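You operate a simulated robot arm through the tools that you are given. There is no shell and no other tool. Be economical: measure what you need, move in short steps, check, and stop when the job is done.

You are at the controls of a simulated robot arm. One attempt, no reset.

TASK
Put the plain blue tube on the blue puck. Open the lower fridge drawer, put the brown tub on the bench top by the spinner away in the inside of the lower fridge drawer and shut the drawer again. Take the blue pad from the top of the white table and put it on the round green pad. Put the small grey spool on the shelf under the steel cabinet. Put the flat green box on the top of the white table. Take the flat purple box and put it on the left half of the shelf under the blue bench. Open the top cabinet door, take the red puck and leave it on the top compartment of the store cabinet and shut the door again. Fetch the green tube and stand it on top of the small purple block. Fetch the small teal box and set it on the lower shelf of the store cabinet. Any order will do. Set down upright: plain blue tube, brown tub, blue pad, green tube, small teal box.

Only the result counts: the job must be done as asked and must still hold three seconds after the hand-in. Knocking over, shifting, dropping, spilling or breaking anything else fails it.

THE ROBOT
A 6-joint arm with a two-finger parallel gripper on a trunk, on a base that drives. Base frame: it is fixed to the floor where the robot stands at the start and does not move with it; the origin is under the middle of the robot, x ahead of it, y to its left, z up; the surface under the hand at the start is at about z = 76. Units: cm, degrees, N and s.
With the tool pointing down near the work surface it reaches from about 40 to 90 cm from the robot's upright axis, wherever it stands. Its first joint turns from -115.0 to 115.0 degrees. Places, roughly: blue pad (7x5x6 cm) [90, -420, 80]; blue puck (5x5x3 cm) [80, -20, 80]; brown tub [75, 0, 75]; flat green box (15x11x5 cm) [-140, -410, 80]; flat purple box (15x11x5 cm) [-180, -410, 80]; green tube (3x3x6 cm) [-260, -400, 80]; inside of the lower fridge drawer [690, 0, 20]; left half of the shelf under the blue bench [-170, -420, 20]; lower fridge drawer [680, 0, 20]; lower shelf of the store cabinet [-410, -440, 30]; plain blue tube (3x3x6 cm) [70, -10, 80]; red puck (5x5x3 cm) [-320, -420, 80]; round green pad (8x8x2 cm) [100, -440, 80]; shelf under the steel cabinet [300, -440, 30]; small grey spool (7x7x7 cm) [120, -440, 80]; small purple block (4x4x3 cm) [-230, -420, 80]; small teal box (10x6x9 cm) [-390, -430, 120]; top cabinet door [-390, -420, 170]; top compartment of the store cabinet [-390, -440, 160]; top of the white table [90, -440, 80]. Payload 3.43 kg.
The TCP is the grasp point between the finger pads, 3.4 cm short of the fingertips. In the tool frame z runs along the fingers and y along their closing line. The gripper opens to 12.8 cm. The fingers are 2.4 cm wide and 1.2 cm thick; the gripper's body (4.8 by 13 cm) begins 9.6 cm behind the TCP.
Orientation is that of the tool frame in the base frame, as a unit quaternion [w, x, y, z]. With the fingers straight down and closing along the base's y, the tool's x points along the base's -x, its y along +y and its z along -z.

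THE INTERFACE
- The arm moves only by the tool step_arm. Its argument "series" is a list of rows, each a list of 6 numbers: the shift along the base's x, y, z in units of 25 mm (1.0 is 25 mm), then the turn, a rotation vector about the base's x, y, z in units of 6 degrees (1.0 is 6 degrees). In form: [[dx, dy, dz, rx, ry, rz], ...]. A call has 1 to 10 rows; each row shifts and turns the commanded pose from where the row before left it. "hand" is the opening, from 0 (shut) to 1 (fully open), set as the call begins (left out, the last holds). A call with a number of a shift or a turn outside -1 to 1 is refused whole. Each row takes 0.2 s and may step no farther than 5 cm and 8.6 degrees from the row before; otherwise, or with a gripper value out of range, the whole call is refused. Where a pose cannot be reached the arm comes as near as it can. A force on the tool above 40 N (or 10 N above the force at the start of the call, whichever is more), or a blocked arm, ends the call early, and 0.2 s more pass. The fingers move at their own pace (about 10.8 cm/s each) and stop on an object; they squeeze with about 32 N. The grip force told is the motor's: it shows also when the fingers shut on nothing. Time passes only in rows, and 0.2 s behind the last, so rows that do not move let the fingers close. The reply holds the time, the measured pose of the TCP, the force on the tool along the base axes, the opening and the grip force, in the units named above and with some noise, with the torque about the TCP (base axes, N m) and any sound that the robot's microphone picked up.
- Cameras (640 x 400 px; columns grow to the right, rows downward): "scene" is now at [5.05, 17.41, 128]; the picture's right is [-0.21, -0.98, 0.00], its down [-0.35, 0.07, -0.93] and it looks along [0.91, -0.19, -0.36] (base axes); focal length 250 px, centre (320, 200). "wrist" rides on the gripper at [7.6, -1.1, -16] in the tool frame; the picture's right is [0.15, 0.99, 0.00], its down [-0.88, 0.13, -0.46] and it looks along [-0.45, 0.07, 0.89] (tool axes); focal length 234 px, centre (320, 200). There is no depth. A picture from a camera that has moved, and an enlarged one, comes with that camera's place and axes in the base frame and with its lens.
- get_image(camera): a new picture of that camera. The clock stands still meanwhile.
- lift_body(by): slides the trunk up (or, below 0, down) by that many cm; the arm and the scene camera ride with it, the base frame stays. It gives what a move gives, with no picture.
- steer(legs): drives the robot by 1 to 6 legs, each [ahead, turn to the left] in cm and degrees, along the robot's own axes; the way and the turn of a leg run together, so that a leg with both is an arc; at most 150 cm and 180 degrees a leg. The arm and the cameras ride along, it lands a little off, and it stops where it bumps. It gives what a move gives.
- head_to(pan, tilt): turns the head with the scene camera to pan (to the left, within 103 degrees either way) and tilt (down, from -29 to 69), counted from straight ahead of the robot. It gives what a move gives.
- zoom(camera, box): a new picture of the part [left, top, right, bottom] of that camera's present view, enlarged. The clock stands still meanwhile.
- sign_off(): hands the job in; it is judged then, once.

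Work in short steps. Places have to be worked out from the pictures, the camera data and where the tool is seen: move nearer, look again, correct. Check each grasp and each placing, and mend what went wrong. You have 546 turns and 328 pictures in all, those below and enlarged ones among them. Open the gripper and draw the arm clear of the work before you hand the job in, unless the task says otherwise; then end with one line.

The tools are called as a command line: name --pt "numbers of a row" for each row, then --argument value for the rest, lists and objects as JSON in quotes. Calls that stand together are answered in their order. step_arm: Moves the arm, as the interface text tells. Its arguments: {"type":"object","properties":{"series":{"type":"array","items":{"type":"array","items":{"type":"number"}}},"hand":{"type":"number"}},"required":["series"]} The other tools are called the same way: lift_body (by) slides the trunk up or down; steer (legs) drives the base; head_to (pan, tilt) turns the head that bears the scene camera; get_image (camera) takes a picture; zoom (camera, box) takes an enlarged picture of a part of a camera's view; sign_off () hands the job in.

At the start:

```text
clock: 0.0
tool_pos: [47.94, -2.99, 109.26]
tcp_rot: [-0.001, 0.002, 1.0, -0.001]
ft_force: [-0.9, 0.2, 0.6]
wrist_torque: [0.02, -0.03, -0.03]
grip_width: 12.81
finger_force: 0.1
trunk travel left (down, up): [-52.5, 26.5]
robot x, y, heading: [0.06, -0.05, 0.1]
head pan, tilt: [-12.0, 21.1]
```

scene: 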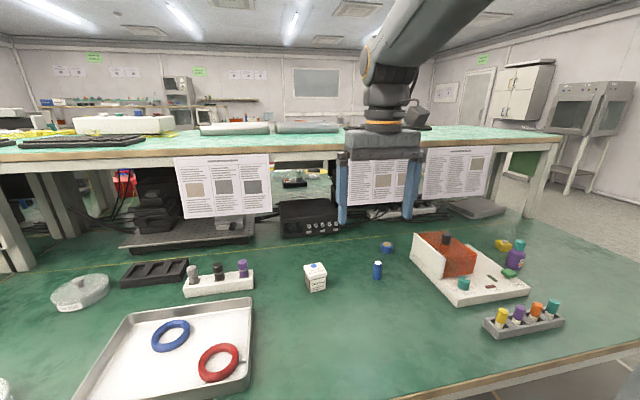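
wrist: 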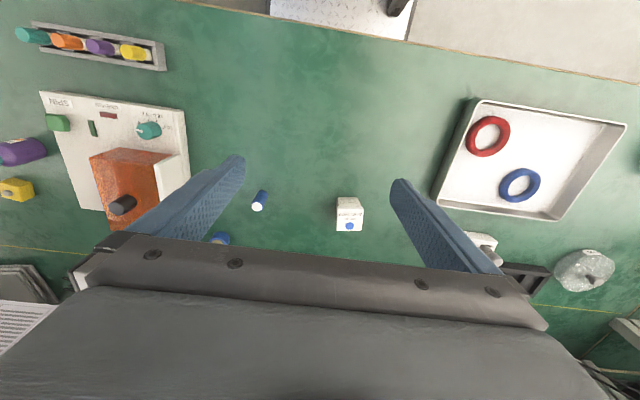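

I start by looking closer at the bench objects in front.

zoom --camera "scene" --box '[260, 220, 420, 320]'

zoom --camera "wrist" --box '[200, 150, 400, 275]'

```text
4.00 times, centred on (340, 270) of scene
camera zoom: at [5.05, 17.41, 128.0], right [-0.21, -0.98, 0.0], down [-0.35, 0.07, -0.93], along [0.91, -0.19, -0.36], focal length 1002 px, centre (240, -80)
```

zoom: 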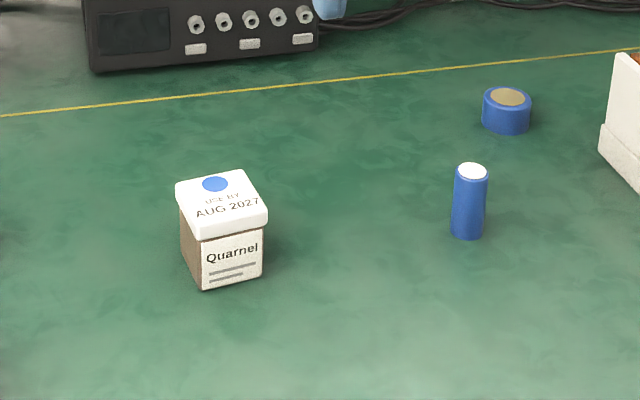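

```text
3.20 times, centred on (300, 212) of wrist
camera zoom: at [40.38, -4.1, 125.16], right [-0.14, 0.99, 0.0], down [0.88, 0.13, 0.46], along [0.45, 0.06, -0.89], focal length 749 px, centre (384, 160)
```

zoom: 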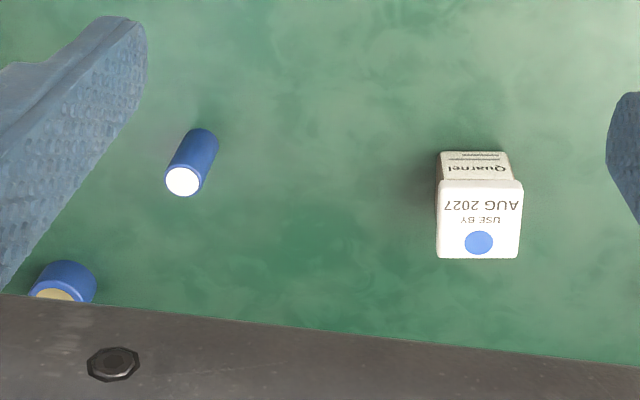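

The tube is at about (65.4,-13.8) and the puck at (79,-23.7). Moving the open gripper above the tube.

step_arm --pt "0.875 -0.54 -0.9 0 0 0" --pt "0.875 -0.54 -0.9 0 0 0" --pt "0.875 -0.54 -0.9 0 0 0" --pt "0.875 -0.54 -0.9 0 0 0" --pt "0.875 -0.54 -0.9 0 0 0" --pt "0.875 -0.54 -0.9 0 0 0" --pt "0.875 -0.54 -0.9 0 0 0" --pt "0.875 -0.54 -0.9 0 0 0" --hand 0.5

get_image --camera "wrist"

zoom --camera "scene" --box '[300, 200, 460, 300]'

```text
clock: 1.8
tool_pos: [65.39, -13.9, 91.18]
tcp_rot: [0.0, 0.002, 1.0, -0.001]
ft_force: [-0.6, 0.7, 0.7]
wrist_torque: [-0.01, -0.02, -0.01]
grip_width: 6.42
finger_force: 0.0
trunk travel left (down, up): [-52.5, 26.5]
robot x, y, heading: [0.41, 0.02, -0.0]
head pan, tilt: [-12.0, 21.1]
```

```text
323 pictures are left
camera wrist: at [57.93, -14.9, 107.16], right [-0.14, 0.99, 0.0], down [0.88, 0.13, 0.46], along [0.45, 0.06, -0.89], focal length 234 px, centre (320, 200)
```

wrist: 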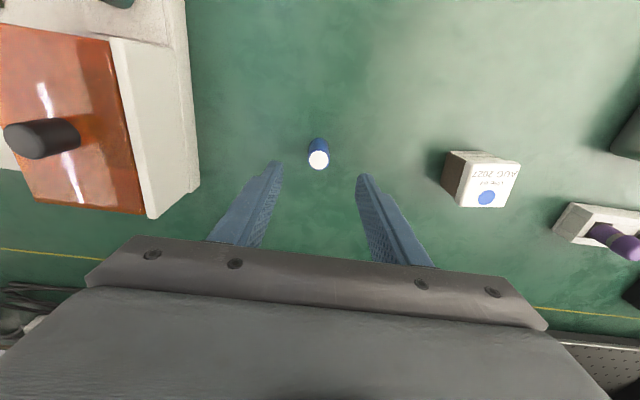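

```text
4.00 times, centred on (380, 250) of scene
camera zoom: at [5.01, 17.43, 128.0], right [-0.21, -0.98, 0.0], down [-0.35, 0.07, -0.93], along [0.91, -0.19, -0.36], focal length 1002 px, centre (80, 0)
```

zoom: 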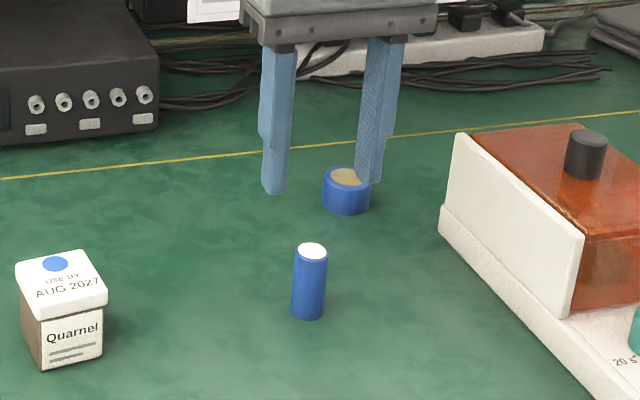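

Aligned within ~0.3 cm. Descend and grip the tube.

step_arm --pt "0.1 -0.07 -0.88 0 0 0" --pt "0 0 -0.88 0 0 0" --pt "0 0 -0.88 0 0 0" --pt "0 0 -0.88 0 0 0" --pt "0 0 -0.88 0 0 0"

step_arm --pt "0 0 0 0 0 0" --pt "0 0 0 0 0 0" --pt "0 0 0 0 0 0" --hand 0

step_arm --pt "0 0 0.8 0 0 0" --pt "0 0 0.8 0 0 0" --pt "0 0 0.8 0 0 0"

zoom --camera "scene" --box '[300, 200, 460, 300]'

get_image --camera "wrist"

```text
clock: 3.0
tool_pos: [65.67, -13.98, 80.21]
tcp_rot: [0.0, 0.002, 1.0, 0.0]
ft_force: [0.1, -0.1, -0.1]
wrist_torque: [-0.04, 0.0, 0.01]
grip_width: 6.4
finger_force: 0.0
trunk travel left (down, up): [-52.5, 26.5]
robot x, y, heading: [0.29, -0.29, 0.2]
head pan, tilt: [-12.0, 21.1]
```

```text
clock: 3.8
tool_pos: [65.75, -14.06, 80.3]
tcp_rot: [0.001, 0.002, 1.0, 0.0]
ft_force: [-0.2, -0.2, -0.4]
wrist_torque: [0.0, -0.01, -0.03]
grip_width: 2.5
finger_force: 31.8
trunk travel left (down, up): [-52.5, 26.5]
robot x, y, heading: [-0.28, 0.07, 0.2]
head pan, tilt: [-12.0, 21.1]
```

```text
clock: 4.6
tool_pos: [65.52, -14.08, 86.16]
tcp_rot: [0.0, 0.002, 1.0, 0.0]
ft_force: [-0.1, 0.1, 0.0]
wrist_torque: [-0.03, -0.01, 0.0]
grip_width: 2.55
finger_force: 32.3
trunk travel left (down, up): [-52.5, 26.5]
robot x, y, heading: [-0.19, 0.05, 0.4]
head pan, tilt: [-12.0, 21.1]
```

```text
4.00 times, centred on (380, 250) of scene
camera zoom: at [5.08, 17.41, 128.0], right [-0.21, -0.98, 0.0], down [-0.35, 0.07, -0.93], along [0.91, -0.19, -0.36], focal length 1002 px, centre (80, 0)
```

zoom: 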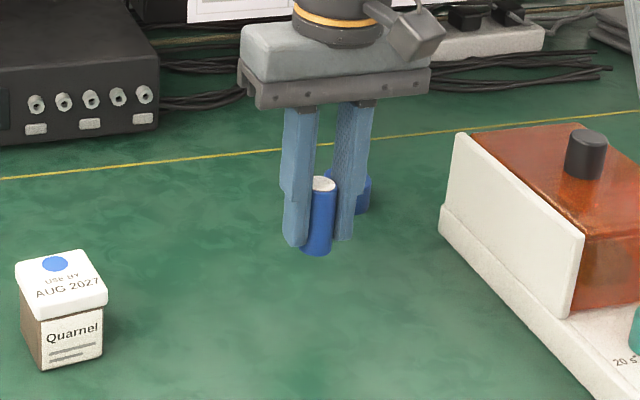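

```text
320 pictures are left
camera wrist: at [58.14, -15.12, 102.19], right [-0.14, 0.99, 0.0], down [0.88, 0.13, 0.46], along [0.45, 0.07, -0.89], focal length 234 px, centre (320, 200)
```

wrist: 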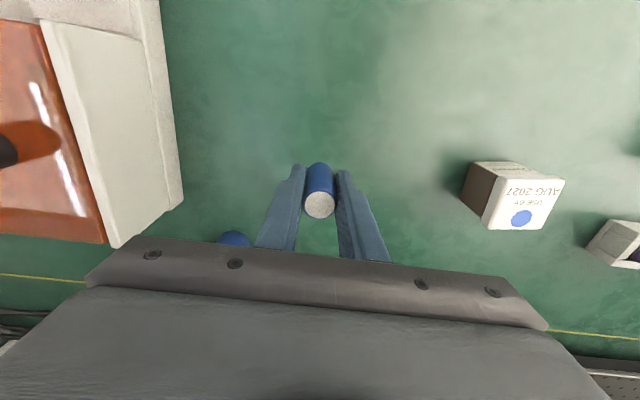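

Tube held. Move it above the puck.

step_arm --pt "0 0 0.8 0 0 0" --pt "0 0 0.8 0 0 0" --pt "0.9 -0.64 0 0 0 0" --pt "0.9 -0.64 0 0 0 0" --pt "0.9 -0.64 0 0 0 0" --pt "0.9 -0.64 0 0 0 0" --pt "0.9 -0.64 0 0 0 0" --pt "0.9 -0.64 0 0 0 0"

zoom --camera "scene" --box '[320, 180, 480, 280]'

get_image --camera "wrist"

```text
clock: 6.4
tool_pos: [79.17, -23.64, 90.29]
tcp_rot: [-0.001, 0.003, 1.0, 0.0]
ft_force: [-0.1, -0.6, -0.6]
wrist_torque: [-0.05, -0.01, -0.01]
grip_width: 2.52
finger_force: 31.6
trunk travel left (down, up): [-52.5, 26.5]
robot x, y, heading: [0.06, 0.41, 0.1]
head pan, tilt: [-12.0, 21.1]
```

```text
4.00 times, centred on (400, 230) of scene
camera zoom: at [5.03, 17.42, 128.0], right [-0.21, -0.98, 0.0], down [-0.35, 0.07, -0.93], along [0.91, -0.19, -0.36], focal length 1002 px, centre (0, 80)
```

zoom: 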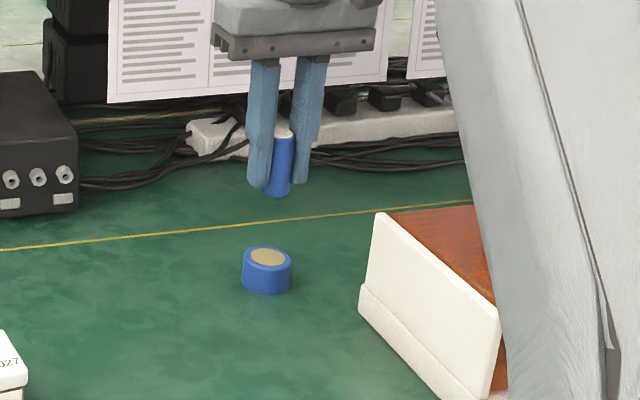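

```text
318 pictures are left
camera wrist: at [71.65, -24.75, 106.21], right [-0.14, 0.99, 0.0], down [0.88, 0.13, 0.46], along [0.45, 0.06, -0.89], focal length 234 px, centre (320, 200)
```

wrist: 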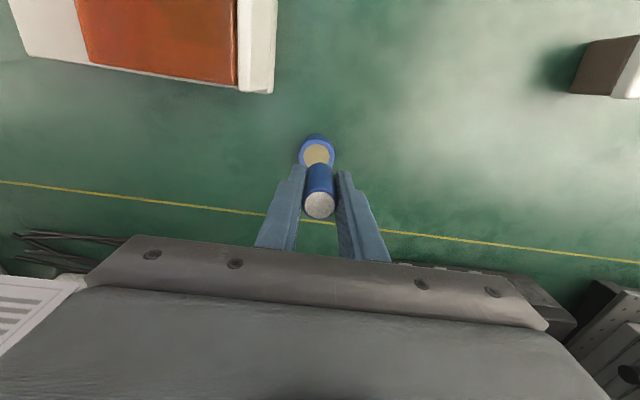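

Fine-tune by (+0.25,-0.2) and lower to just above contact.

step_arm --pt "0.1 -0.08 -0.8 0 0 0" --pt "0 0 -0.8 0 0 0" --pt "0 0 -0.8 0 0 0" --pt "0 0 -0.3 0 0 0"

zoom --camera "scene" --box '[340, 200, 436, 260]'

zoom --camera "wrist" --box '[240, 130, 400, 230]'

```text
clock: 7.4
tool_pos: [79.49, -23.73, 83.42]
tcp_rot: [0.0, 0.002, 1.0, 0.0]
ft_force: [-0.7, 0.3, 0.2]
wrist_torque: [0.01, -0.02, -0.01]
grip_width: 2.54
finger_force: 32.3
trunk travel left (down, up): [-52.5, 26.5]
robot x, y, heading: [-0.09, 0.06, -0.1]
head pan, tilt: [-12.0, 21.1]
```

```text
6.67 times, centred on (388, 230) of scene
camera zoom: at [5.06, 17.41, 128.0], right [-0.21, -0.98, 0.0], down [-0.35, 0.07, -0.93], along [0.91, -0.19, -0.36], focal length 1669 px, centre (-133, 0)
```

zoom: 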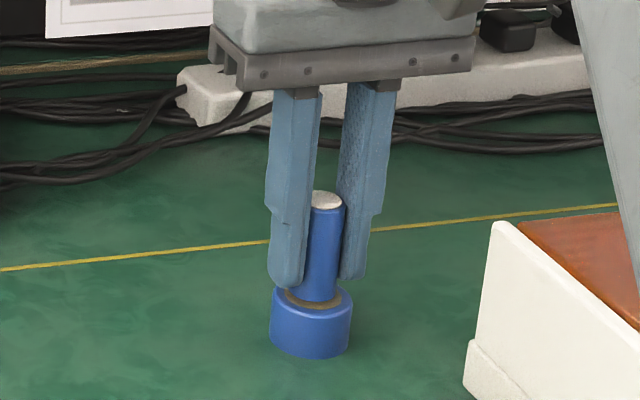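

```text
4.00 times, centred on (320, 180) of wrist
camera zoom: at [71.94, -24.9, 99.39], right [-0.14, 0.99, 0.0], down [0.88, 0.13, 0.46], along [0.45, 0.06, -0.89], focal length 937 px, centre (320, 280)
```

zoom: 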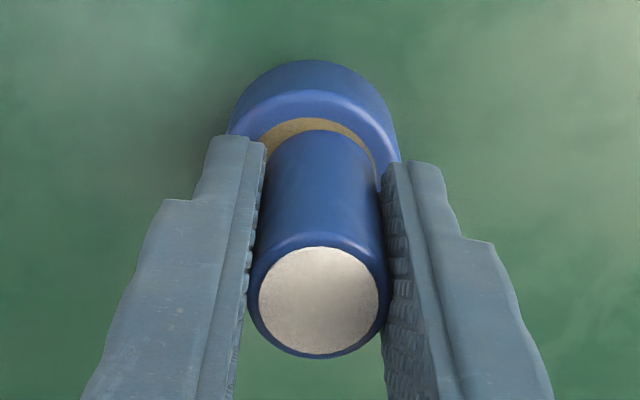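

Well centred. Lower in small steps to contact.

step_arm --pt "0 0 -0.08 0 0 0"

step_arm --pt "0 0 -0.08 0 0 0"

```text
clock: 7.8
tool_pos: [79.41, -23.73, 83.16]
tcp_rot: [0.0, 0.002, 1.0, 0.0]
ft_force: [0.3, -0.3, -1.4]
wrist_torque: [0.0, -0.01, -0.01]
grip_width: 2.49
finger_force: 32.1
trunk travel left (down, up): [-52.5, 26.5]
robot x, y, heading: [-0.23, 0.03, -0.0]
head pan, tilt: [-12.0, 21.1]
```

```text
clock: 8.2
tool_pos: [79.42, -23.87, 83.0]
tcp_rot: [0.0, 0.001, 1.0, 0.0]
ft_force: [0.2, 0.4, -0.2]
wrist_torque: [0.0, 0.02, -0.02]
grip_width: 2.49
finger_force: 31.9
trunk travel left (down, up): [-52.5, 26.5]
robot x, y, heading: [0.26, 0.32, -0.2]
head pan, tilt: [-12.0, 21.1]
```

No contact yet; keep lowering gently.

step_arm --pt "0 0 -0.06 0 0 0"

step_arm --pt "0 0 -0.06 0 0 0"

zoom --camera "scene" --box '[364, 220, 412, 250]'

```text
clock: 8.6
tool_pos: [79.36, -23.82, 83.0]
tcp_rot: [-0.001, 0.001, 1.0, 0.0]
ft_force: [-0.2, -0.5, 3.6]
wrist_torque: [0.0, -0.01, 0.01]
grip_width: 2.49
finger_force: 32.6
trunk travel left (down, up): [-52.5, 26.5]
robot x, y, heading: [-0.05, 0.08, -0.1]
head pan, tilt: [-12.0, 21.1]
```

```text
clock: 9.0
tool_pos: [79.51, -23.77, 82.97]
tcp_rot: [0.001, 0.002, 1.0, 0.0]
ft_force: [-2.5, 0.0, 12.5]
wrist_torque: [0.01, 0.09, 0.02]
grip_width: 2.51
finger_force: 32.2
trunk travel left (down, up): [-52.5, 26.5]
robot x, y, heading: [-0.29, 0.15, -0.1]
head pan, tilt: [-12.0, 21.1]
```

```text
13.33 times, centred on (388, 235) of scene
camera zoom: at [5.0, 17.42, 128.01], right [-0.21, -0.98, 0.0], down [-0.35, 0.07, -0.93], along [0.91, -0.19, -0.36], focal length 3338 px, centre (-587, -267)
```

zoom: 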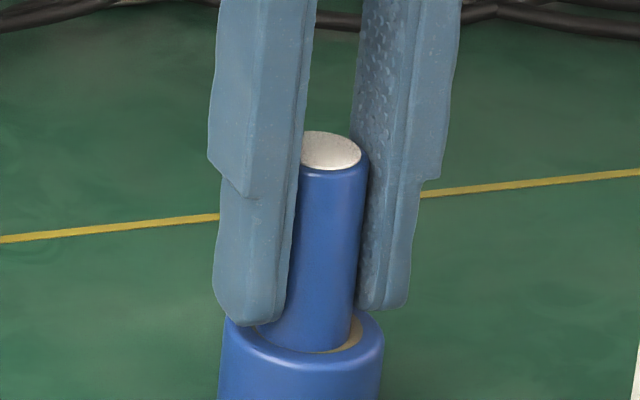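

Contact (12 N). Ease up a hair, open, and retreat up.

step_arm --pt "0 0 0.07 0 0 0"

step_arm --pt "0 0 0 0 0 0" --pt "0 0 0 0 0 0" --pt "0 0 0.4 0 0 0" --pt "0 0 0.8 0 0 0" --pt "0 0 0.8 0 0 0" --pt "0 0 0.8 0 0 0" --pt "0 0 0.8 0 0 0" --pt "0 0 0.8 0 0 0" --hand 0.36

zoom --camera "scene" --box '[240, 190, 420, 300]'

```text
clock: 9.4
tool_pos: [79.41, -23.79, 82.98]
tcp_rot: [0.0, 0.002, 1.0, 0.0]
ft_force: [2.1, -1.6, 7.3]
wrist_torque: [-0.05, -0.09, -0.03]
grip_width: 2.51
finger_force: 31.8
trunk travel left (down, up): [-52.5, 26.5]
robot x, y, heading: [0.28, 0.33, -0.1]
head pan, tilt: [-12.0, 21.1]
```

```text
clock: 11.2
tool_pos: [79.4, -23.99, 94.01]
tcp_rot: [-0.001, 0.002, 1.0, 0.0]
ft_force: [1.4, -0.5, -0.6]
wrist_torque: [-0.01, 0.0, 0.01]
grip_width: 4.62
finger_force: 0.1
trunk travel left (down, up): [-52.5, 26.5]
robot x, y, heading: [-0.44, 0.28, -0.2]
head pan, tilt: [-12.0, 21.1]
```

```text
3.56 times, centred on (330, 245) of scene
camera zoom: at [5.07, 17.4, 128.0], right [-0.21, -0.98, 0.0], down [-0.35, 0.07, -0.93], along [0.91, -0.19, -0.36], focal length 890 px, centre (284, 40)
```

zoom: 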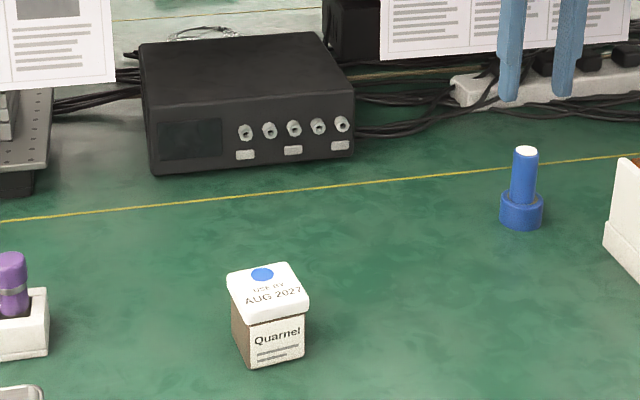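

Tube stands on the puck. Before taking the tub, survey the room to plan driving.

head_to --pan -60 --tilt 8

get_image --camera "scene"

head_to --pan -103 --tilt 8

get_image --camera "scene"

head_to --pan 60 --tilt 8

get_image --camera "scene"

head_to --pan 0 --tilt 8

get_image --camera "scene"

```text
clock: 12.4
tool_pos: [79.36, -23.87, 93.89]
tcp_rot: [0.0, 0.0, 1.0, 0.001]
ft_force: [-0.2, -0.3, 0.1]
wrist_torque: [-0.03, 0.03, -0.01]
grip_width: 4.62
finger_force: 0.0
trunk travel left (down, up): [-52.5, 26.5]
robot x, y, heading: [0.36, -0.12, 0.3]
head pan, tilt: [-60.0, 8.0]
```

```text
313 pictures are left
camera scene: at [0.6, 11.33, 130.13], right [-0.87, -0.5, 0.0], down [-0.07, 0.12, -0.99], along [0.5, -0.86, -0.14], focal length 250 px, centre (320, 200)
```

scene: 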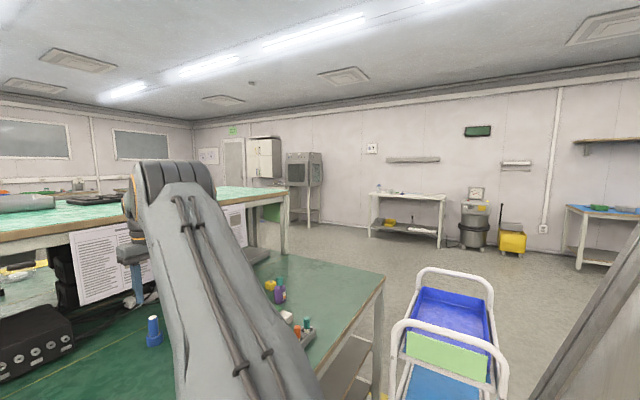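

```text
clock: 13.5
tool_pos: [79.25, -23.83, 93.93]
tcp_rot: [0.001, 0.002, 1.0, 0.0]
ft_force: [-0.2, -1.1, 0.5]
wrist_torque: [0.03, -0.02, -0.03]
grip_width: 4.63
finger_force: 0.1
trunk travel left (down, up): [-52.5, 26.5]
robot x, y, heading: [0.12, -0.46, 0.1]
head pan, tilt: [-103.0, 8.0]
```

```text
312 pictures are left
camera scene: at [-6.11, 10.32, 130.13], right [-0.97, 0.22, 0.0], down [0.03, 0.14, -0.99], along [-0.22, -0.97, -0.14], focal length 250 px, centre (320, 200)
```

scene: 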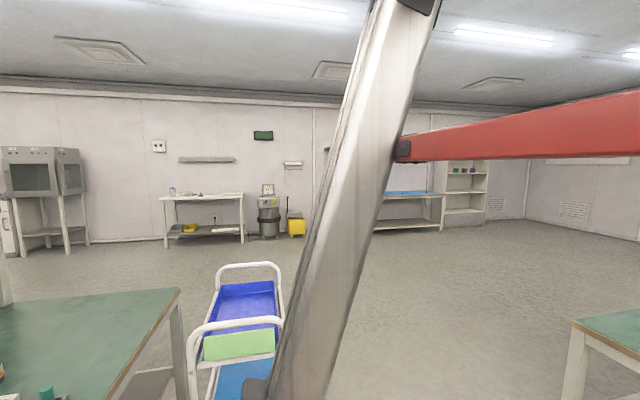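

```text
clock: 16.0
tool_pos: [79.37, -23.9, 94.03]
tcp_rot: [0.0, 0.001, 1.0, 0.0]
ft_force: [-0.1, 0.4, -0.1]
wrist_torque: [-0.05, 0.0, 0.02]
grip_width: 4.61
finger_force: 0.1
trunk travel left (down, up): [-52.5, 26.5]
robot x, y, heading: [0.1, -0.41, 0.2]
head pan, tilt: [60.0, 8.0]
```

```text
311 pictures are left
camera scene: at [0.6, 27.36, 130.13], right [0.87, -0.5, 0.0], down [-0.07, -0.12, -0.99], along [0.5, 0.86, -0.14], focal length 250 px, centre (320, 200)
```

scene: 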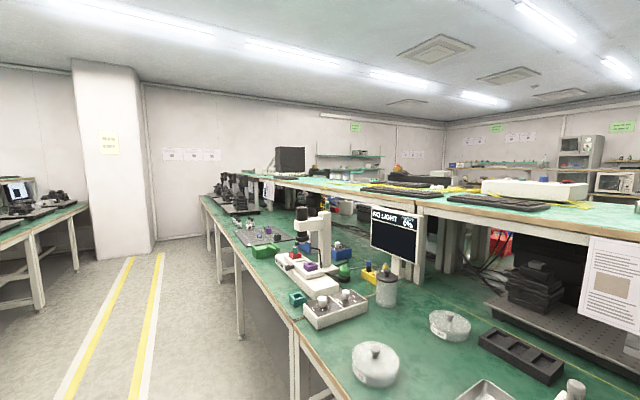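

```text
clock: 17.3
tool_pos: [79.37, -23.84, 93.94]
tcp_rot: [0.0, 0.002, 1.0, 0.0]
ft_force: [-0.4, 0.3, 0.6]
wrist_torque: [0.01, 0.0, 0.0]
grip_width: 4.6
finger_force: 0.1
trunk travel left (down, up): [-52.5, 26.5]
robot x, y, heading: [-0.25, 0.03, -0.2]
head pan, tilt: [0.0, 8.0]
```

```text
310 pictures are left
camera scene: at [5.23, 19.35, 130.13], right [0.0, -1.0, 0.0], down [-0.14, 0.0, -0.99], along [0.99, 0.0, -0.14], focal length 250 px, centre (320, 200)
```

scene: 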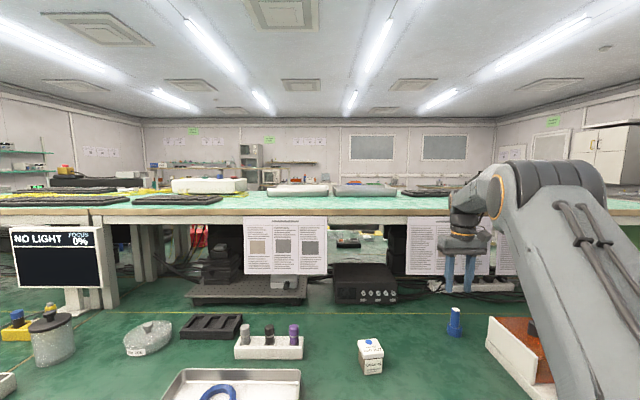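

The cart is right beside the robot at y≈-50..-100, x≈-8..18; I'll have to back out. First fetch the tub: move above it (~(65.8,5.9)) with yaw +7°.

step_arm --pt "0 0 0.6 0 0 0" --pt "-0.6 1 0 0 0 0.14" --pt "-0.6 1 0 0 0 0.14" --pt "-0.6 1 0 0 0 0.14" --pt "-0.6 1 0 0 0 0.14" --pt "-0.6 1 0 0 0 0.14" --pt "-0.6 1 0 0 0 0.14" --pt "-0.6 1 0 0 0 0.14" --pt "-0.6 1 0 0 0 0.14" --pt "-0.6 1 0 0 0 0.14" --hand 0.65

step_arm --pt "-0.1 1 0 0 0 0" --pt "0 1 -0.6 0 0 0" --pt "0 0.95 -0.6 0 0 0"

get_image --camera "wrist"

zoom --camera "scene" --box '[300, 290, 460, 390]'

```text
clock: 19.5
tool_pos: [65.87, -1.37, 95.44]
tcp_rot: [0.0, -0.064, 0.998, -0.001]
ft_force: [0.2, 0.2, 0.2]
wrist_torque: [0.01, 0.07, -0.01]
grip_width: 8.33
finger_force: 0.2
trunk travel left (down, up): [-52.5, 26.5]
robot x, y, heading: [-0.08, 0.11, -0.0]
head pan, tilt: [0.0, 8.0]
```

```text
clock: 20.3
tool_pos: [65.65, 6.06, 92.32]
tcp_rot: [0.0, -0.063, 0.998, -0.001]
ft_force: [0.5, -0.7, 0.7]
wrist_torque: [0.08, 0.01, -0.02]
grip_width: 8.33
finger_force: 0.1
trunk travel left (down, up): [-52.5, 26.5]
robot x, y, heading: [0.16, -0.22, 0.1]
head pan, tilt: [0.0, 8.0]
```

```text
309 pictures are left
camera wrist: at [58.32, 4.02, 108.36], right [-0.27, 0.96, 0.0], down [0.86, 0.24, 0.46], along [0.44, 0.12, -0.89], focal length 234 px, centre (320, 200)
```

wrist: 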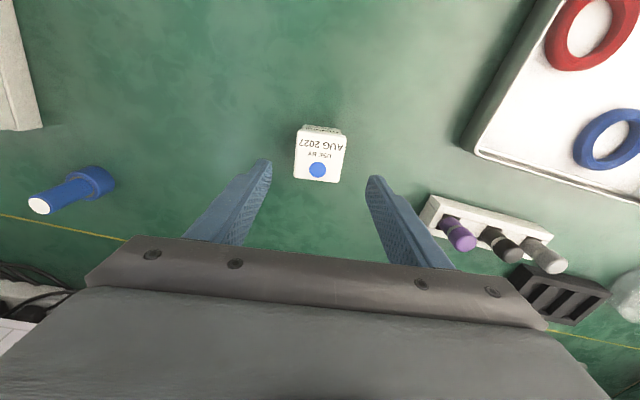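

```text
4.00 times, centred on (380, 340) of scene
camera zoom: at [5.21, 19.33, 130.13], right [0.0, -1.0, 0.0], down [-0.14, 0.0, -0.99], along [0.99, 0.0, -0.14], focal length 1002 px, centre (80, -360)
```

zoom: 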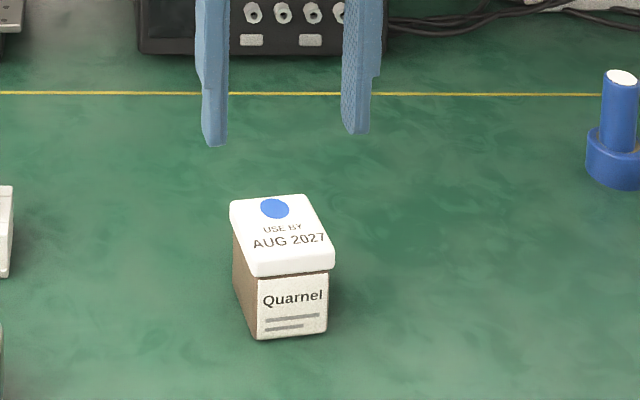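

Aligned; centre ≈(66.1,5.95), height ≈5.2. Descend and grip.

step_arm --pt "0.18 -0.03 -0.98 0 0 0" --pt "0 0 -0.98 0 0 0" --pt "0 0 -0.98 0 0 0" --pt "0 0 -0.98 0 0 0" --pt "0 0 -0.95 0 0 0"

step_arm --pt "0 0 0 0 0 0" --pt "0 0 0 0 0 0" --pt "0 0 0 0 0 0" --hand 0

step_arm --pt "0 0 0.8 0 0 0" --pt "0 0 0.8 0 0 0" --pt "0 0 0.8 0 0 0" --pt "0 0 0.8 0 0 0" --pt "0 0 0.8 0 0 0" --pt "0 0 0.8 0 0 0"

get_image --camera "scene"

```text
clock: 21.5
tool_pos: [66.11, 6.05, 80.24]
tcp_rot: [0.0, -0.064, 0.998, 0.0]
ft_force: [-0.8, 0.5, 0.2]
wrist_torque: [0.01, -0.01, 0.02]
grip_width: 8.33
finger_force: 0.1
trunk travel left (down, up): [-52.5, 26.5]
robot x, y, heading: [0.37, -0.05, 0.1]
head pan, tilt: [0.0, 8.0]
```

```text
clock: 22.3
tool_pos: [66.16, 5.93, 80.25]
tcp_rot: [0.0, -0.064, 0.998, 0.001]
ft_force: [0.4, 1.0, -0.4]
wrist_torque: [0.03, -0.04, 0.0]
grip_width: 5.36
finger_force: 32.2
trunk travel left (down, up): [-52.5, 26.5]
robot x, y, heading: [0.43, -0.1, -0.1]
head pan, tilt: [0.0, 8.0]
```

```text
clock: 23.7
tool_pos: [66.03, 5.89, 92.33]
tcp_rot: [0.001, -0.064, 0.998, 0.0]
ft_force: [0.3, 0.5, -2.1]
wrist_torque: [-0.02, -0.04, 0.0]
grip_width: 5.36
finger_force: 31.7
trunk travel left (down, up): [-52.5, 26.5]
robot x, y, heading: [-0.19, -0.16, -0.1]
head pan, tilt: [0.0, 8.0]
```

```text
307 pictures are left
camera scene: at [5.25, 19.35, 130.12], right [0.0, -1.0, 0.0], down [-0.14, 0.0, -0.99], along [0.99, 0.0, -0.14], focal length 250 px, centre (320, 200)
```

scene: 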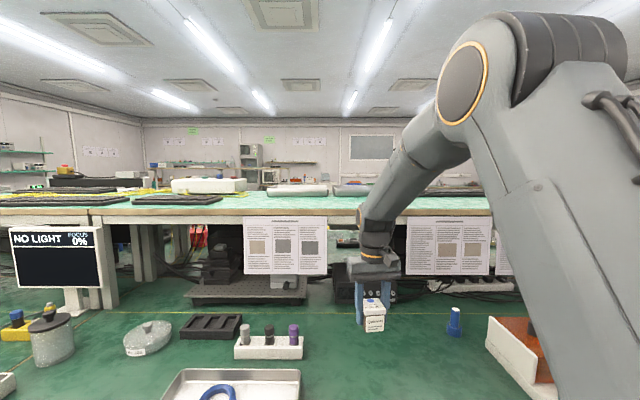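

Tub held. Raise and tuck the arm for driving.

step_arm --pt "-0.5 -0.3 1 0 0 -0.12" --pt "-0.9 -0.3 0.8 0 0 -0.12" --pt "-0.9 -0.3 0.8 0 0 -0.12" --pt "-0.9 -0.3 0.8 0 0 -0.12" --pt "-0.9 -0.3 0.8 0 0 -0.12" --pt "-0.9 -0.3 0.8 0 0 -0.12" --pt "-0.9 -0.3 0.8 0 0 -0.12" --pt "-0.9 -0.3 0.8 0 0 -0.12" --pt "-0.9 0 0.8 0 0 -0.12" --pt "-0.9 0 0.8 0 0 -0.12"

head_to --pan -85 --tilt 35

get_image --camera "scene"

```text
clock: 25.9
tool_pos: [44.65, 0.01, 112.72]
tcp_rot: [-0.001, -0.001, 1.0, 0.0]
ft_force: [0.4, 0.0, -2.5]
wrist_torque: [-0.01, 0.06, 0.01]
grip_width: 5.37
finger_force: 31.4
trunk travel left (down, up): [-52.5, 26.5]
robot x, y, heading: [0.03, -0.26, 0.2]
head pan, tilt: [0.0, 8.0]
```

```text
clock: 27.4
tool_pos: [44.57, 0.01, 112.86]
tcp_rot: [-0.001, -0.001, 1.0, -0.001]
ft_force: [0.2, -0.7, -2.0]
wrist_torque: [0.03, 0.04, -0.03]
grip_width: 5.38
finger_force: 31.8
trunk travel left (down, up): [-52.5, 26.5]
robot x, y, heading: [-0.26, 0.05, 0.0]
head pan, tilt: [-85.0, 35.0]
```

```text
306 pictures are left
camera scene: at [-3.27, 10.58, 125.79], right [-1.0, -0.09, 0.0], down [-0.05, 0.57, -0.82], along [0.07, -0.82, -0.57], focal length 250 px, centre (320, 200)
```

scene: 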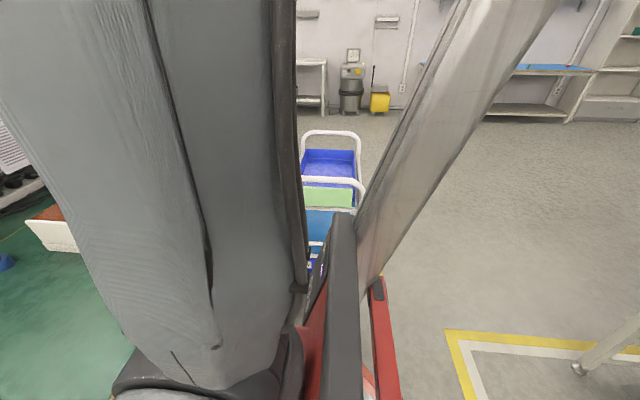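

Cart spans x≈-14..12. Back out 55 cm, then turn right and look.

steer --legs '[[-57, 0]]'

head_to --pan -60 --tilt 35

get_image --camera "scene"

```text
clock: 30.7
tool_pos: [-12.42, 0.11, 112.81]
tcp_rot: [0.0, -0.003, 1.0, 0.0]
ft_force: [-1.0, -0.2, -0.8]
wrist_torque: [-0.01, -0.01, -0.04]
grip_width: 5.34
finger_force: 31.7
trunk travel left (down, up): [-52.5, 26.5]
robot x, y, heading: [-57.21, -0.43, 0.3]
head pan, tilt: [-85.0, 35.0]
```

```text
clock: 31.6
tool_pos: [-12.43, 0.11, 112.72]
tcp_rot: [0.001, -0.004, 1.0, 0.0]
ft_force: [-0.4, -0.5, -1.4]
wrist_torque: [0.02, 0.01, -0.03]
grip_width: 5.36
finger_force: 31.9
trunk travel left (down, up): [-52.5, 26.5]
robot x, y, heading: [-57.03, -0.33, 0.5]
head pan, tilt: [-60.0, 35.0]
```

```text
305 pictures are left
camera scene: at [-56.74, 11.56, 125.79], right [-0.86, -0.5, 0.0], down [-0.29, 0.5, -0.82], along [0.41, -0.71, -0.57], focal length 250 px, centre (320, 200)
```

scene: 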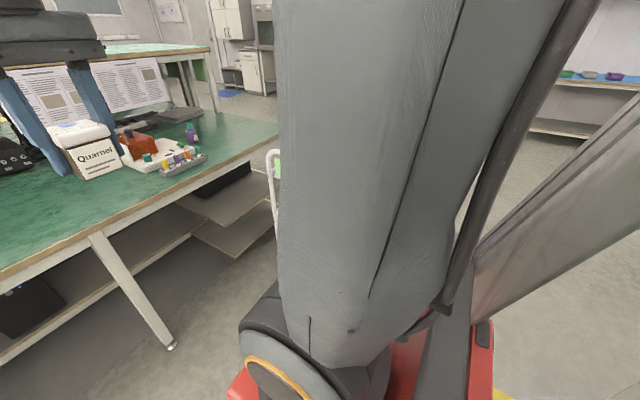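

Turn right 90° in place, then look ahead.

steer --legs '[[0, -90]]'

head_to --pan 15 --tilt 25

get_image --camera "scene"

```text
clock: 35.9
tool_pos: [-57.51, -44.84, 112.79]
tcp_rot: [0.0, 0.71, 0.704, 0.0]
ft_force: [-0.4, 0.5, -0.9]
wrist_torque: [-0.03, 0.01, 0.01]
grip_width: 5.34
finger_force: 31.9
trunk travel left (down, up): [-52.5, 26.5]
robot x, y, heading: [-56.97, -0.08, -90.5]
head pan, tilt: [-60.0, 35.0]
```

```text
clock: 37.3
tool_pos: [-57.5, -44.76, 112.79]
tcp_rot: [0.0, 0.71, 0.704, 0.001]
ft_force: [-0.4, 0.0, -1.7]
wrist_torque: [-0.02, 0.0, 0.03]
grip_width: 5.37
finger_force: 32.1
trunk travel left (down, up): [-52.5, 26.5]
robot x, y, heading: [-57.48, -0.28, -90.4]
head pan, tilt: [15.0, 25.0]
```

```text
304 pictures are left
camera scene: at [-35.23, -5.44, 127.36], right [-0.97, -0.25, 0.0], down [-0.1, 0.41, -0.91], along [0.22, -0.88, -0.42], focal length 250 px, centre (320, 200)
```

scene: 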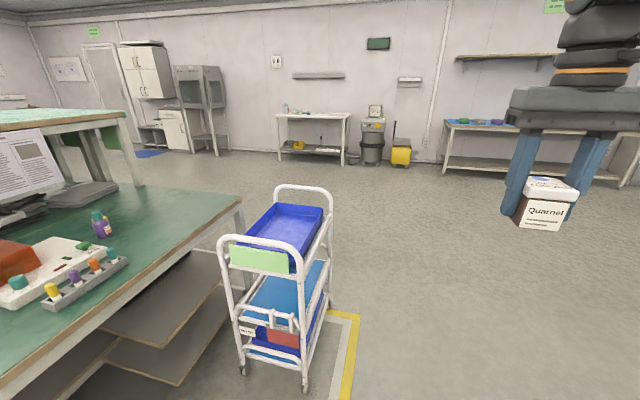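

Cart is x -15..20, y -69..-117; lane x=-57 clear. Drive ahead to y≈-230 and turn left to face +x.

steer --legs '[[110, 0], [115, 0], [0, 90.4]]'

head_to --pan 10 --tilt 10

get_image --camera "scene"

```text
clock: 52.3
tool_pos: [-15.5, -225.78, 112.64]
tcp_rot: [0.0, -0.002, 1.0, 0.0]
ft_force: [-0.4, 0.0, -1.2]
wrist_torque: [-0.03, 0.02, -0.02]
grip_width: 5.37
finger_force: 32.5
trunk travel left (down, up): [-52.5, 26.5]
robot x, y, heading: [-60.11, -225.57, 0.3]
head pan, tilt: [15.0, 25.0]
```

```text
clock: 53.1
tool_pos: [-15.48, -225.74, 112.78]
tcp_rot: [0.0, -0.003, 1.0, 0.0]
ft_force: [-0.1, 0.5, -1.4]
wrist_torque: [-0.01, 0.03, -0.03]
grip_width: 5.36
finger_force: 31.9
trunk travel left (down, up): [-52.5, 26.5]
robot x, y, heading: [-59.93, -226.37, 0.3]
head pan, tilt: [10.0, 10.0]
```

```text
303 pictures are left
camera scene: at [-55.08, -204.96, 129.8], right [0.18, -0.98, 0.0], down [-0.17, -0.03, -0.98], along [0.97, 0.17, -0.17], focal length 250 px, centre (320, 200)
```

scene: 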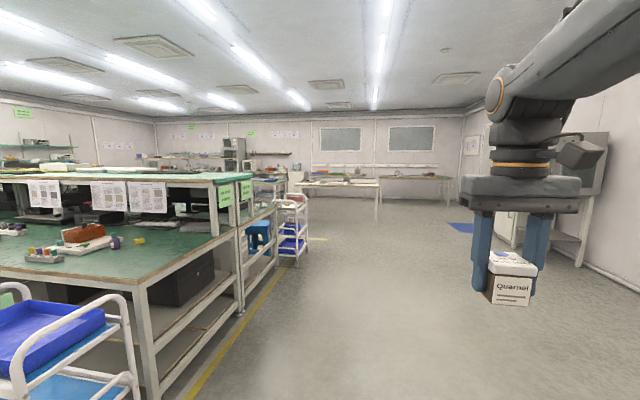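

Lane along +x at y≈-225 is clear. Drive 350 cm and look again.

steer --legs '[[120, 0], [120, 0], [110, 0]]'

head_to --pan 20 --tilt 10

get_image --camera "scene"

```text
clock: 70.1
tool_pos: [334.34, -219.69, 112.76]
tcp_rot: [0.0, -0.009, 1.0, 0.0]
ft_force: [0.6, 0.5, -2.4]
wrist_torque: [0.0, -0.01, 0.01]
grip_width: 5.33
finger_force: 32.8
trunk travel left (down, up): [-52.5, 26.5]
robot x, y, heading: [289.53, -220.52, 0.9]
head pan, tilt: [10.0, 10.0]
```

```text
clock: 70.8
tool_pos: [334.39, -219.67, 112.82]
tcp_rot: [0.0, -0.009, 1.0, -0.001]
ft_force: [0.2, -0.5, -0.1]
wrist_torque: [0.04, -0.01, 0.01]
grip_width: 5.36
finger_force: 31.9
trunk travel left (down, up): [-52.5, 26.5]
robot x, y, heading: [289.78, -220.53, 1.0]
head pan, tilt: [20.0, 10.0]
```

```text
302 pictures are left
camera scene: at [294.13, -197.83, 129.8], right [0.36, -0.93, 0.0], down [-0.16, -0.06, -0.98], along [0.92, 0.35, -0.17], focal length 250 px, centre (320, 200)
```

scene: 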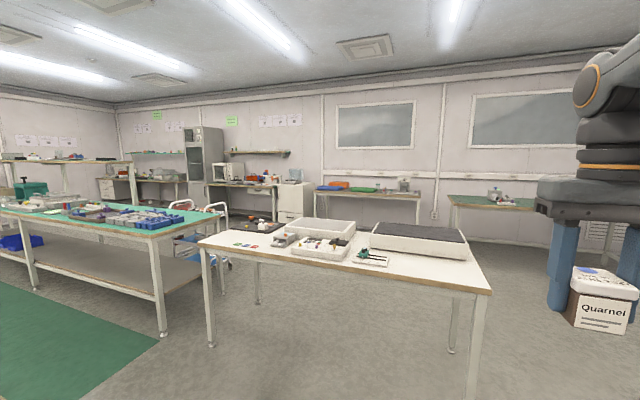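

The white drawer unit around (293,200) is the fridge. Zoom in.

zoom --camera "scene" --box '[200, 140, 440, 290]'

```text
2.67 times, centred on (320, 215) of scene
camera zoom: at [294.13, -197.83, 129.8], right [0.36, -0.93, 0.0], down [-0.16, -0.06, -0.98], along [0.92, 0.35, -0.17], focal length 668 px, centre (320, 160)
```

zoom: 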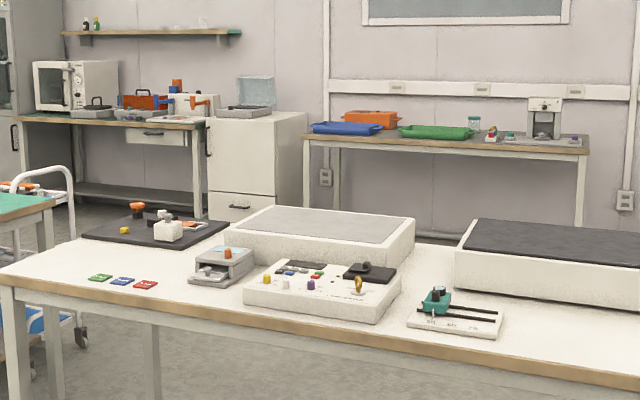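

The path must go around the white table (x 412-480, y -245..-65) on its right. Check clearance on the right.

head_to --pan -40 --tilt 20

get_image --camera "scene"

```text
clock: 72.1
tool_pos: [334.36, -219.65, 112.72]
tcp_rot: [0.0, -0.009, 1.0, 0.001]
ft_force: [-0.1, -0.1, -0.9]
wrist_torque: [-0.01, -0.01, -0.03]
grip_width: 5.38
finger_force: 32.3
trunk travel left (down, up): [-52.5, 26.5]
robot x, y, heading: [289.73, -220.53, 0.8]
head pan, tilt: [-40.0, 20.0]
```

```text
300 pictures are left
camera scene: at [292.67, -207.01, 128.18], right [-0.63, -0.78, 0.0], down [-0.27, 0.22, -0.94], along [0.73, -0.59, -0.34], focal length 250 px, centre (320, 200)
```

scene: 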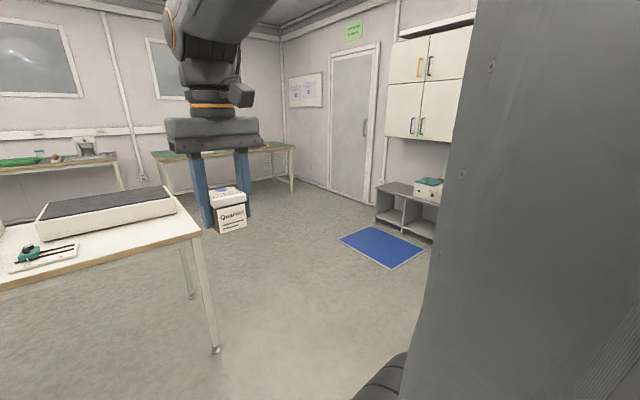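

Lane y≈-295 is clear (mat starts y<-370). Drive diagonally then ahead to x≈540.

steer --legs '[[0, -40], [105, 0], [0, 40], [130, 0], [40, 0]]'

head_to --pan 50 --tilt 20

get_image --camera "scene"

```text
clock: 89.5
tool_pos: [586.25, -284.26, 112.73]
tcp_rot: [0.0, -0.006, 1.0, 0.0]
ft_force: [-0.3, -0.4, -1.7]
wrist_torque: [0.0, 0.02, -0.01]
grip_width: 5.38
finger_force: 32.2
trunk travel left (down, up): [-52.5, 26.5]
robot x, y, heading: [541.33, -284.48, 0.7]
head pan, tilt: [-40.0, 20.0]
```

```text
clock: 91.1
tool_pos: [586.26, -284.31, 112.68]
tcp_rot: [-0.001, -0.006, 1.0, 0.0]
ft_force: [0.0, 0.0, -1.5]
wrist_torque: [-0.01, -0.02, -0.03]
grip_width: 5.37
finger_force: 31.9
trunk travel left (down, up): [-52.5, 26.5]
robot x, y, heading: [541.49, -285.1, 0.7]
head pan, tilt: [50.0, 20.0]
```

```text
299 pictures are left
camera scene: at [543.27, -258.26, 128.17], right [0.77, -0.64, 0.0], down [-0.22, -0.26, -0.94], along [0.6, 0.73, -0.34], focal length 250 px, centre (320, 200)
```

scene: 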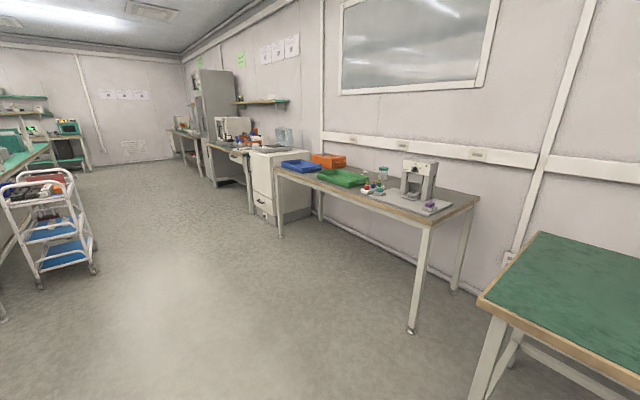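

Fridge front is near x≈660, y≈0; second cart at (490,20). Turn left and drive north along x≈541 to y≈-120, then look.

steer --legs '[[0, 84], [85, 0], [80, 0]]'

head_to --pan -40 --tilt 30

get_image --camera "scene"

head_to --pan 35 --tilt 30

get_image --camera "scene"

```text
clock: 103.1
tool_pos: [562.3, -76.99, 112.82]
tcp_rot: [0.0, -0.671, 0.742, 0.0]
ft_force: [-0.3, -0.3, -2.0]
wrist_torque: [0.02, 0.0, 0.01]
grip_width: 5.38
finger_force: 32.6
trunk travel left (down, up): [-52.5, 26.5]
robot x, y, heading: [557.64, -121.4, 84.2]
head pan, tilt: [50.0, 20.0]
```

```text
clock: 104.8
tool_pos: [562.31, -76.94, 112.85]
tcp_rot: [-0.001, -0.671, 0.742, 0.0]
ft_force: [-0.6, 0.1, -1.2]
wrist_torque: [0.03, -0.02, -0.04]
grip_width: 5.39
finger_force: 31.9
trunk travel left (down, up): [-52.5, 26.5]
robot x, y, heading: [557.67, -121.22, 83.9]
head pan, tilt: [-40.0, 30.0]
```

```text
298 pictures are left
camera scene: at [544.42, -117.11, 126.57], right [0.7, -0.72, 0.0], down [-0.36, -0.35, -0.87], along [0.62, 0.6, -0.5], focal length 250 px, centre (320, 200)
```

scene: 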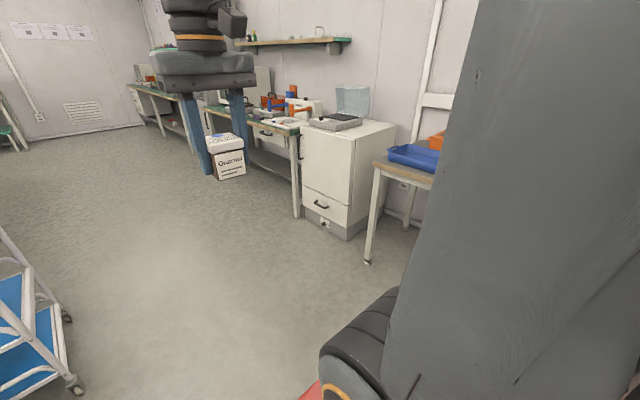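

```text
clock: 106.2
tool_pos: [562.28, -76.99, 112.79]
tcp_rot: [0.0, -0.67, 0.742, 0.0]
ft_force: [0.2, 0.2, -1.2]
wrist_torque: [-0.02, -0.03, 0.02]
grip_width: 5.36
finger_force: 32.0
trunk travel left (down, up): [-52.5, 26.5]
robot x, y, heading: [557.8, -121.0, 84.2]
head pan, tilt: [35.0, 30.0]
```

```text
297 pictures are left
camera scene: at [533.53, -115.51, 126.57], right [0.87, 0.49, 0.0], down [0.24, -0.44, -0.87], along [-0.42, 0.76, -0.5], focal length 250 px, centre (320, 200)
```

scene: 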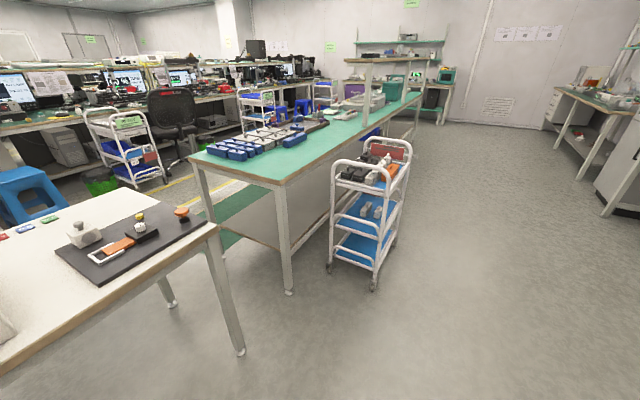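

Drawer handle ≈(669,4,20.6); fridge front x≈672, y −24..30, top z≈77. Check fridge top for space to park the tub.

head_to --pan -40 --tilt 20

zoom --camera "scene" --box '[240, 100, 440, 225]'

```text
clock: 107.7
tool_pos: [562.33, -76.95, 112.71]
tcp_rot: [0.0, -0.67, 0.742, 0.0]
ft_force: [-0.4, 0.5, -1.3]
wrist_torque: [0.01, 0.01, 0.0]
grip_width: 5.37
finger_force: 32.3
trunk travel left (down, up): [-52.5, 26.5]
robot x, y, heading: [557.74, -121.58, 84.2]
head pan, tilt: [-40.0, 20.0]
```

```text
3.20 times, centred on (340, 162) of scene
camera zoom: at [544.61, -116.92, 128.17], right [0.7, -0.72, 0.0], down [-0.25, -0.24, -0.94], along [0.67, 0.65, -0.34], focal length 801 px, centre (256, 320)
```

zoom: 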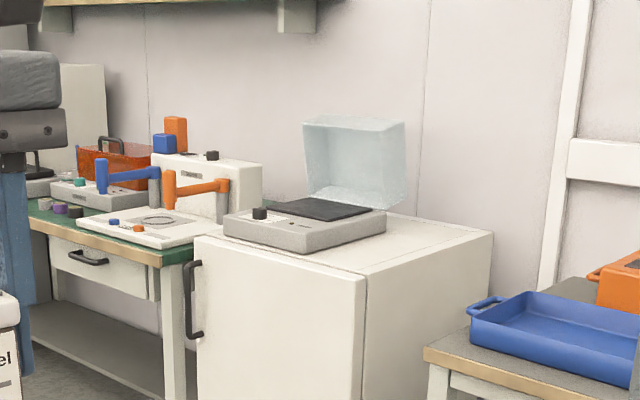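

Free spot on the fridge top's right-front (~(688,-13)). Drive to about (600,0) facing +x.

steer --legs '[[0, -14], [128, 0], [0, -70]]'

head_to --pan 0 --tilt 40

get_image --camera "scene"

```text
clock: 118.0
tool_pos: [645.78, -1.05, 112.77]
tcp_rot: [0.001, -0.001, 1.0, 0.0]
ft_force: [-0.7, 0.0, -1.3]
wrist_torque: [-0.02, -0.01, 0.0]
grip_width: 5.36
finger_force: 31.9
trunk travel left (down, up): [-52.5, 26.5]
robot x, y, heading: [600.85, -1.0, 0.1]
head pan, tilt: [-40.0, 20.0]
```

```text
clock: 119.1
tool_pos: [645.71, -1.05, 112.73]
tcp_rot: [0.0, -0.002, 1.0, 0.0]
ft_force: [-0.1, -0.5, -2.0]
wrist_torque: [0.0, -0.02, 0.02]
grip_width: 5.35
finger_force: 31.7
trunk travel left (down, up): [-52.5, 26.5]
robot x, y, heading: [601.55, -1.36, -0.0]
head pan, tilt: [0.0, 40.0]
```

```text
295 pictures are left
camera scene: at [605.58, 18.14, 125.04], right [0.0, -1.0, 0.0], down [-0.64, 0.0, -0.77], along [0.77, 0.0, -0.64], focal length 250 px, centre (320, 200)
```

scene: 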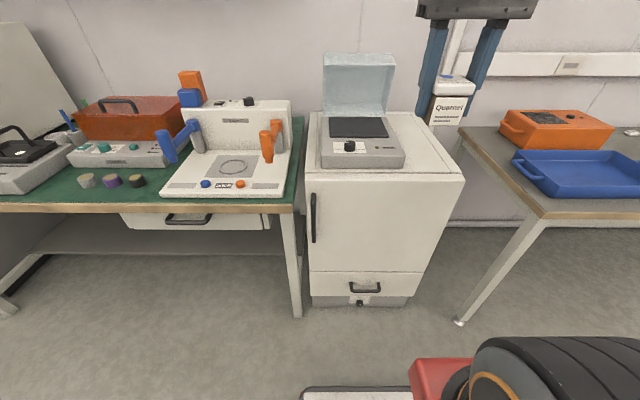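

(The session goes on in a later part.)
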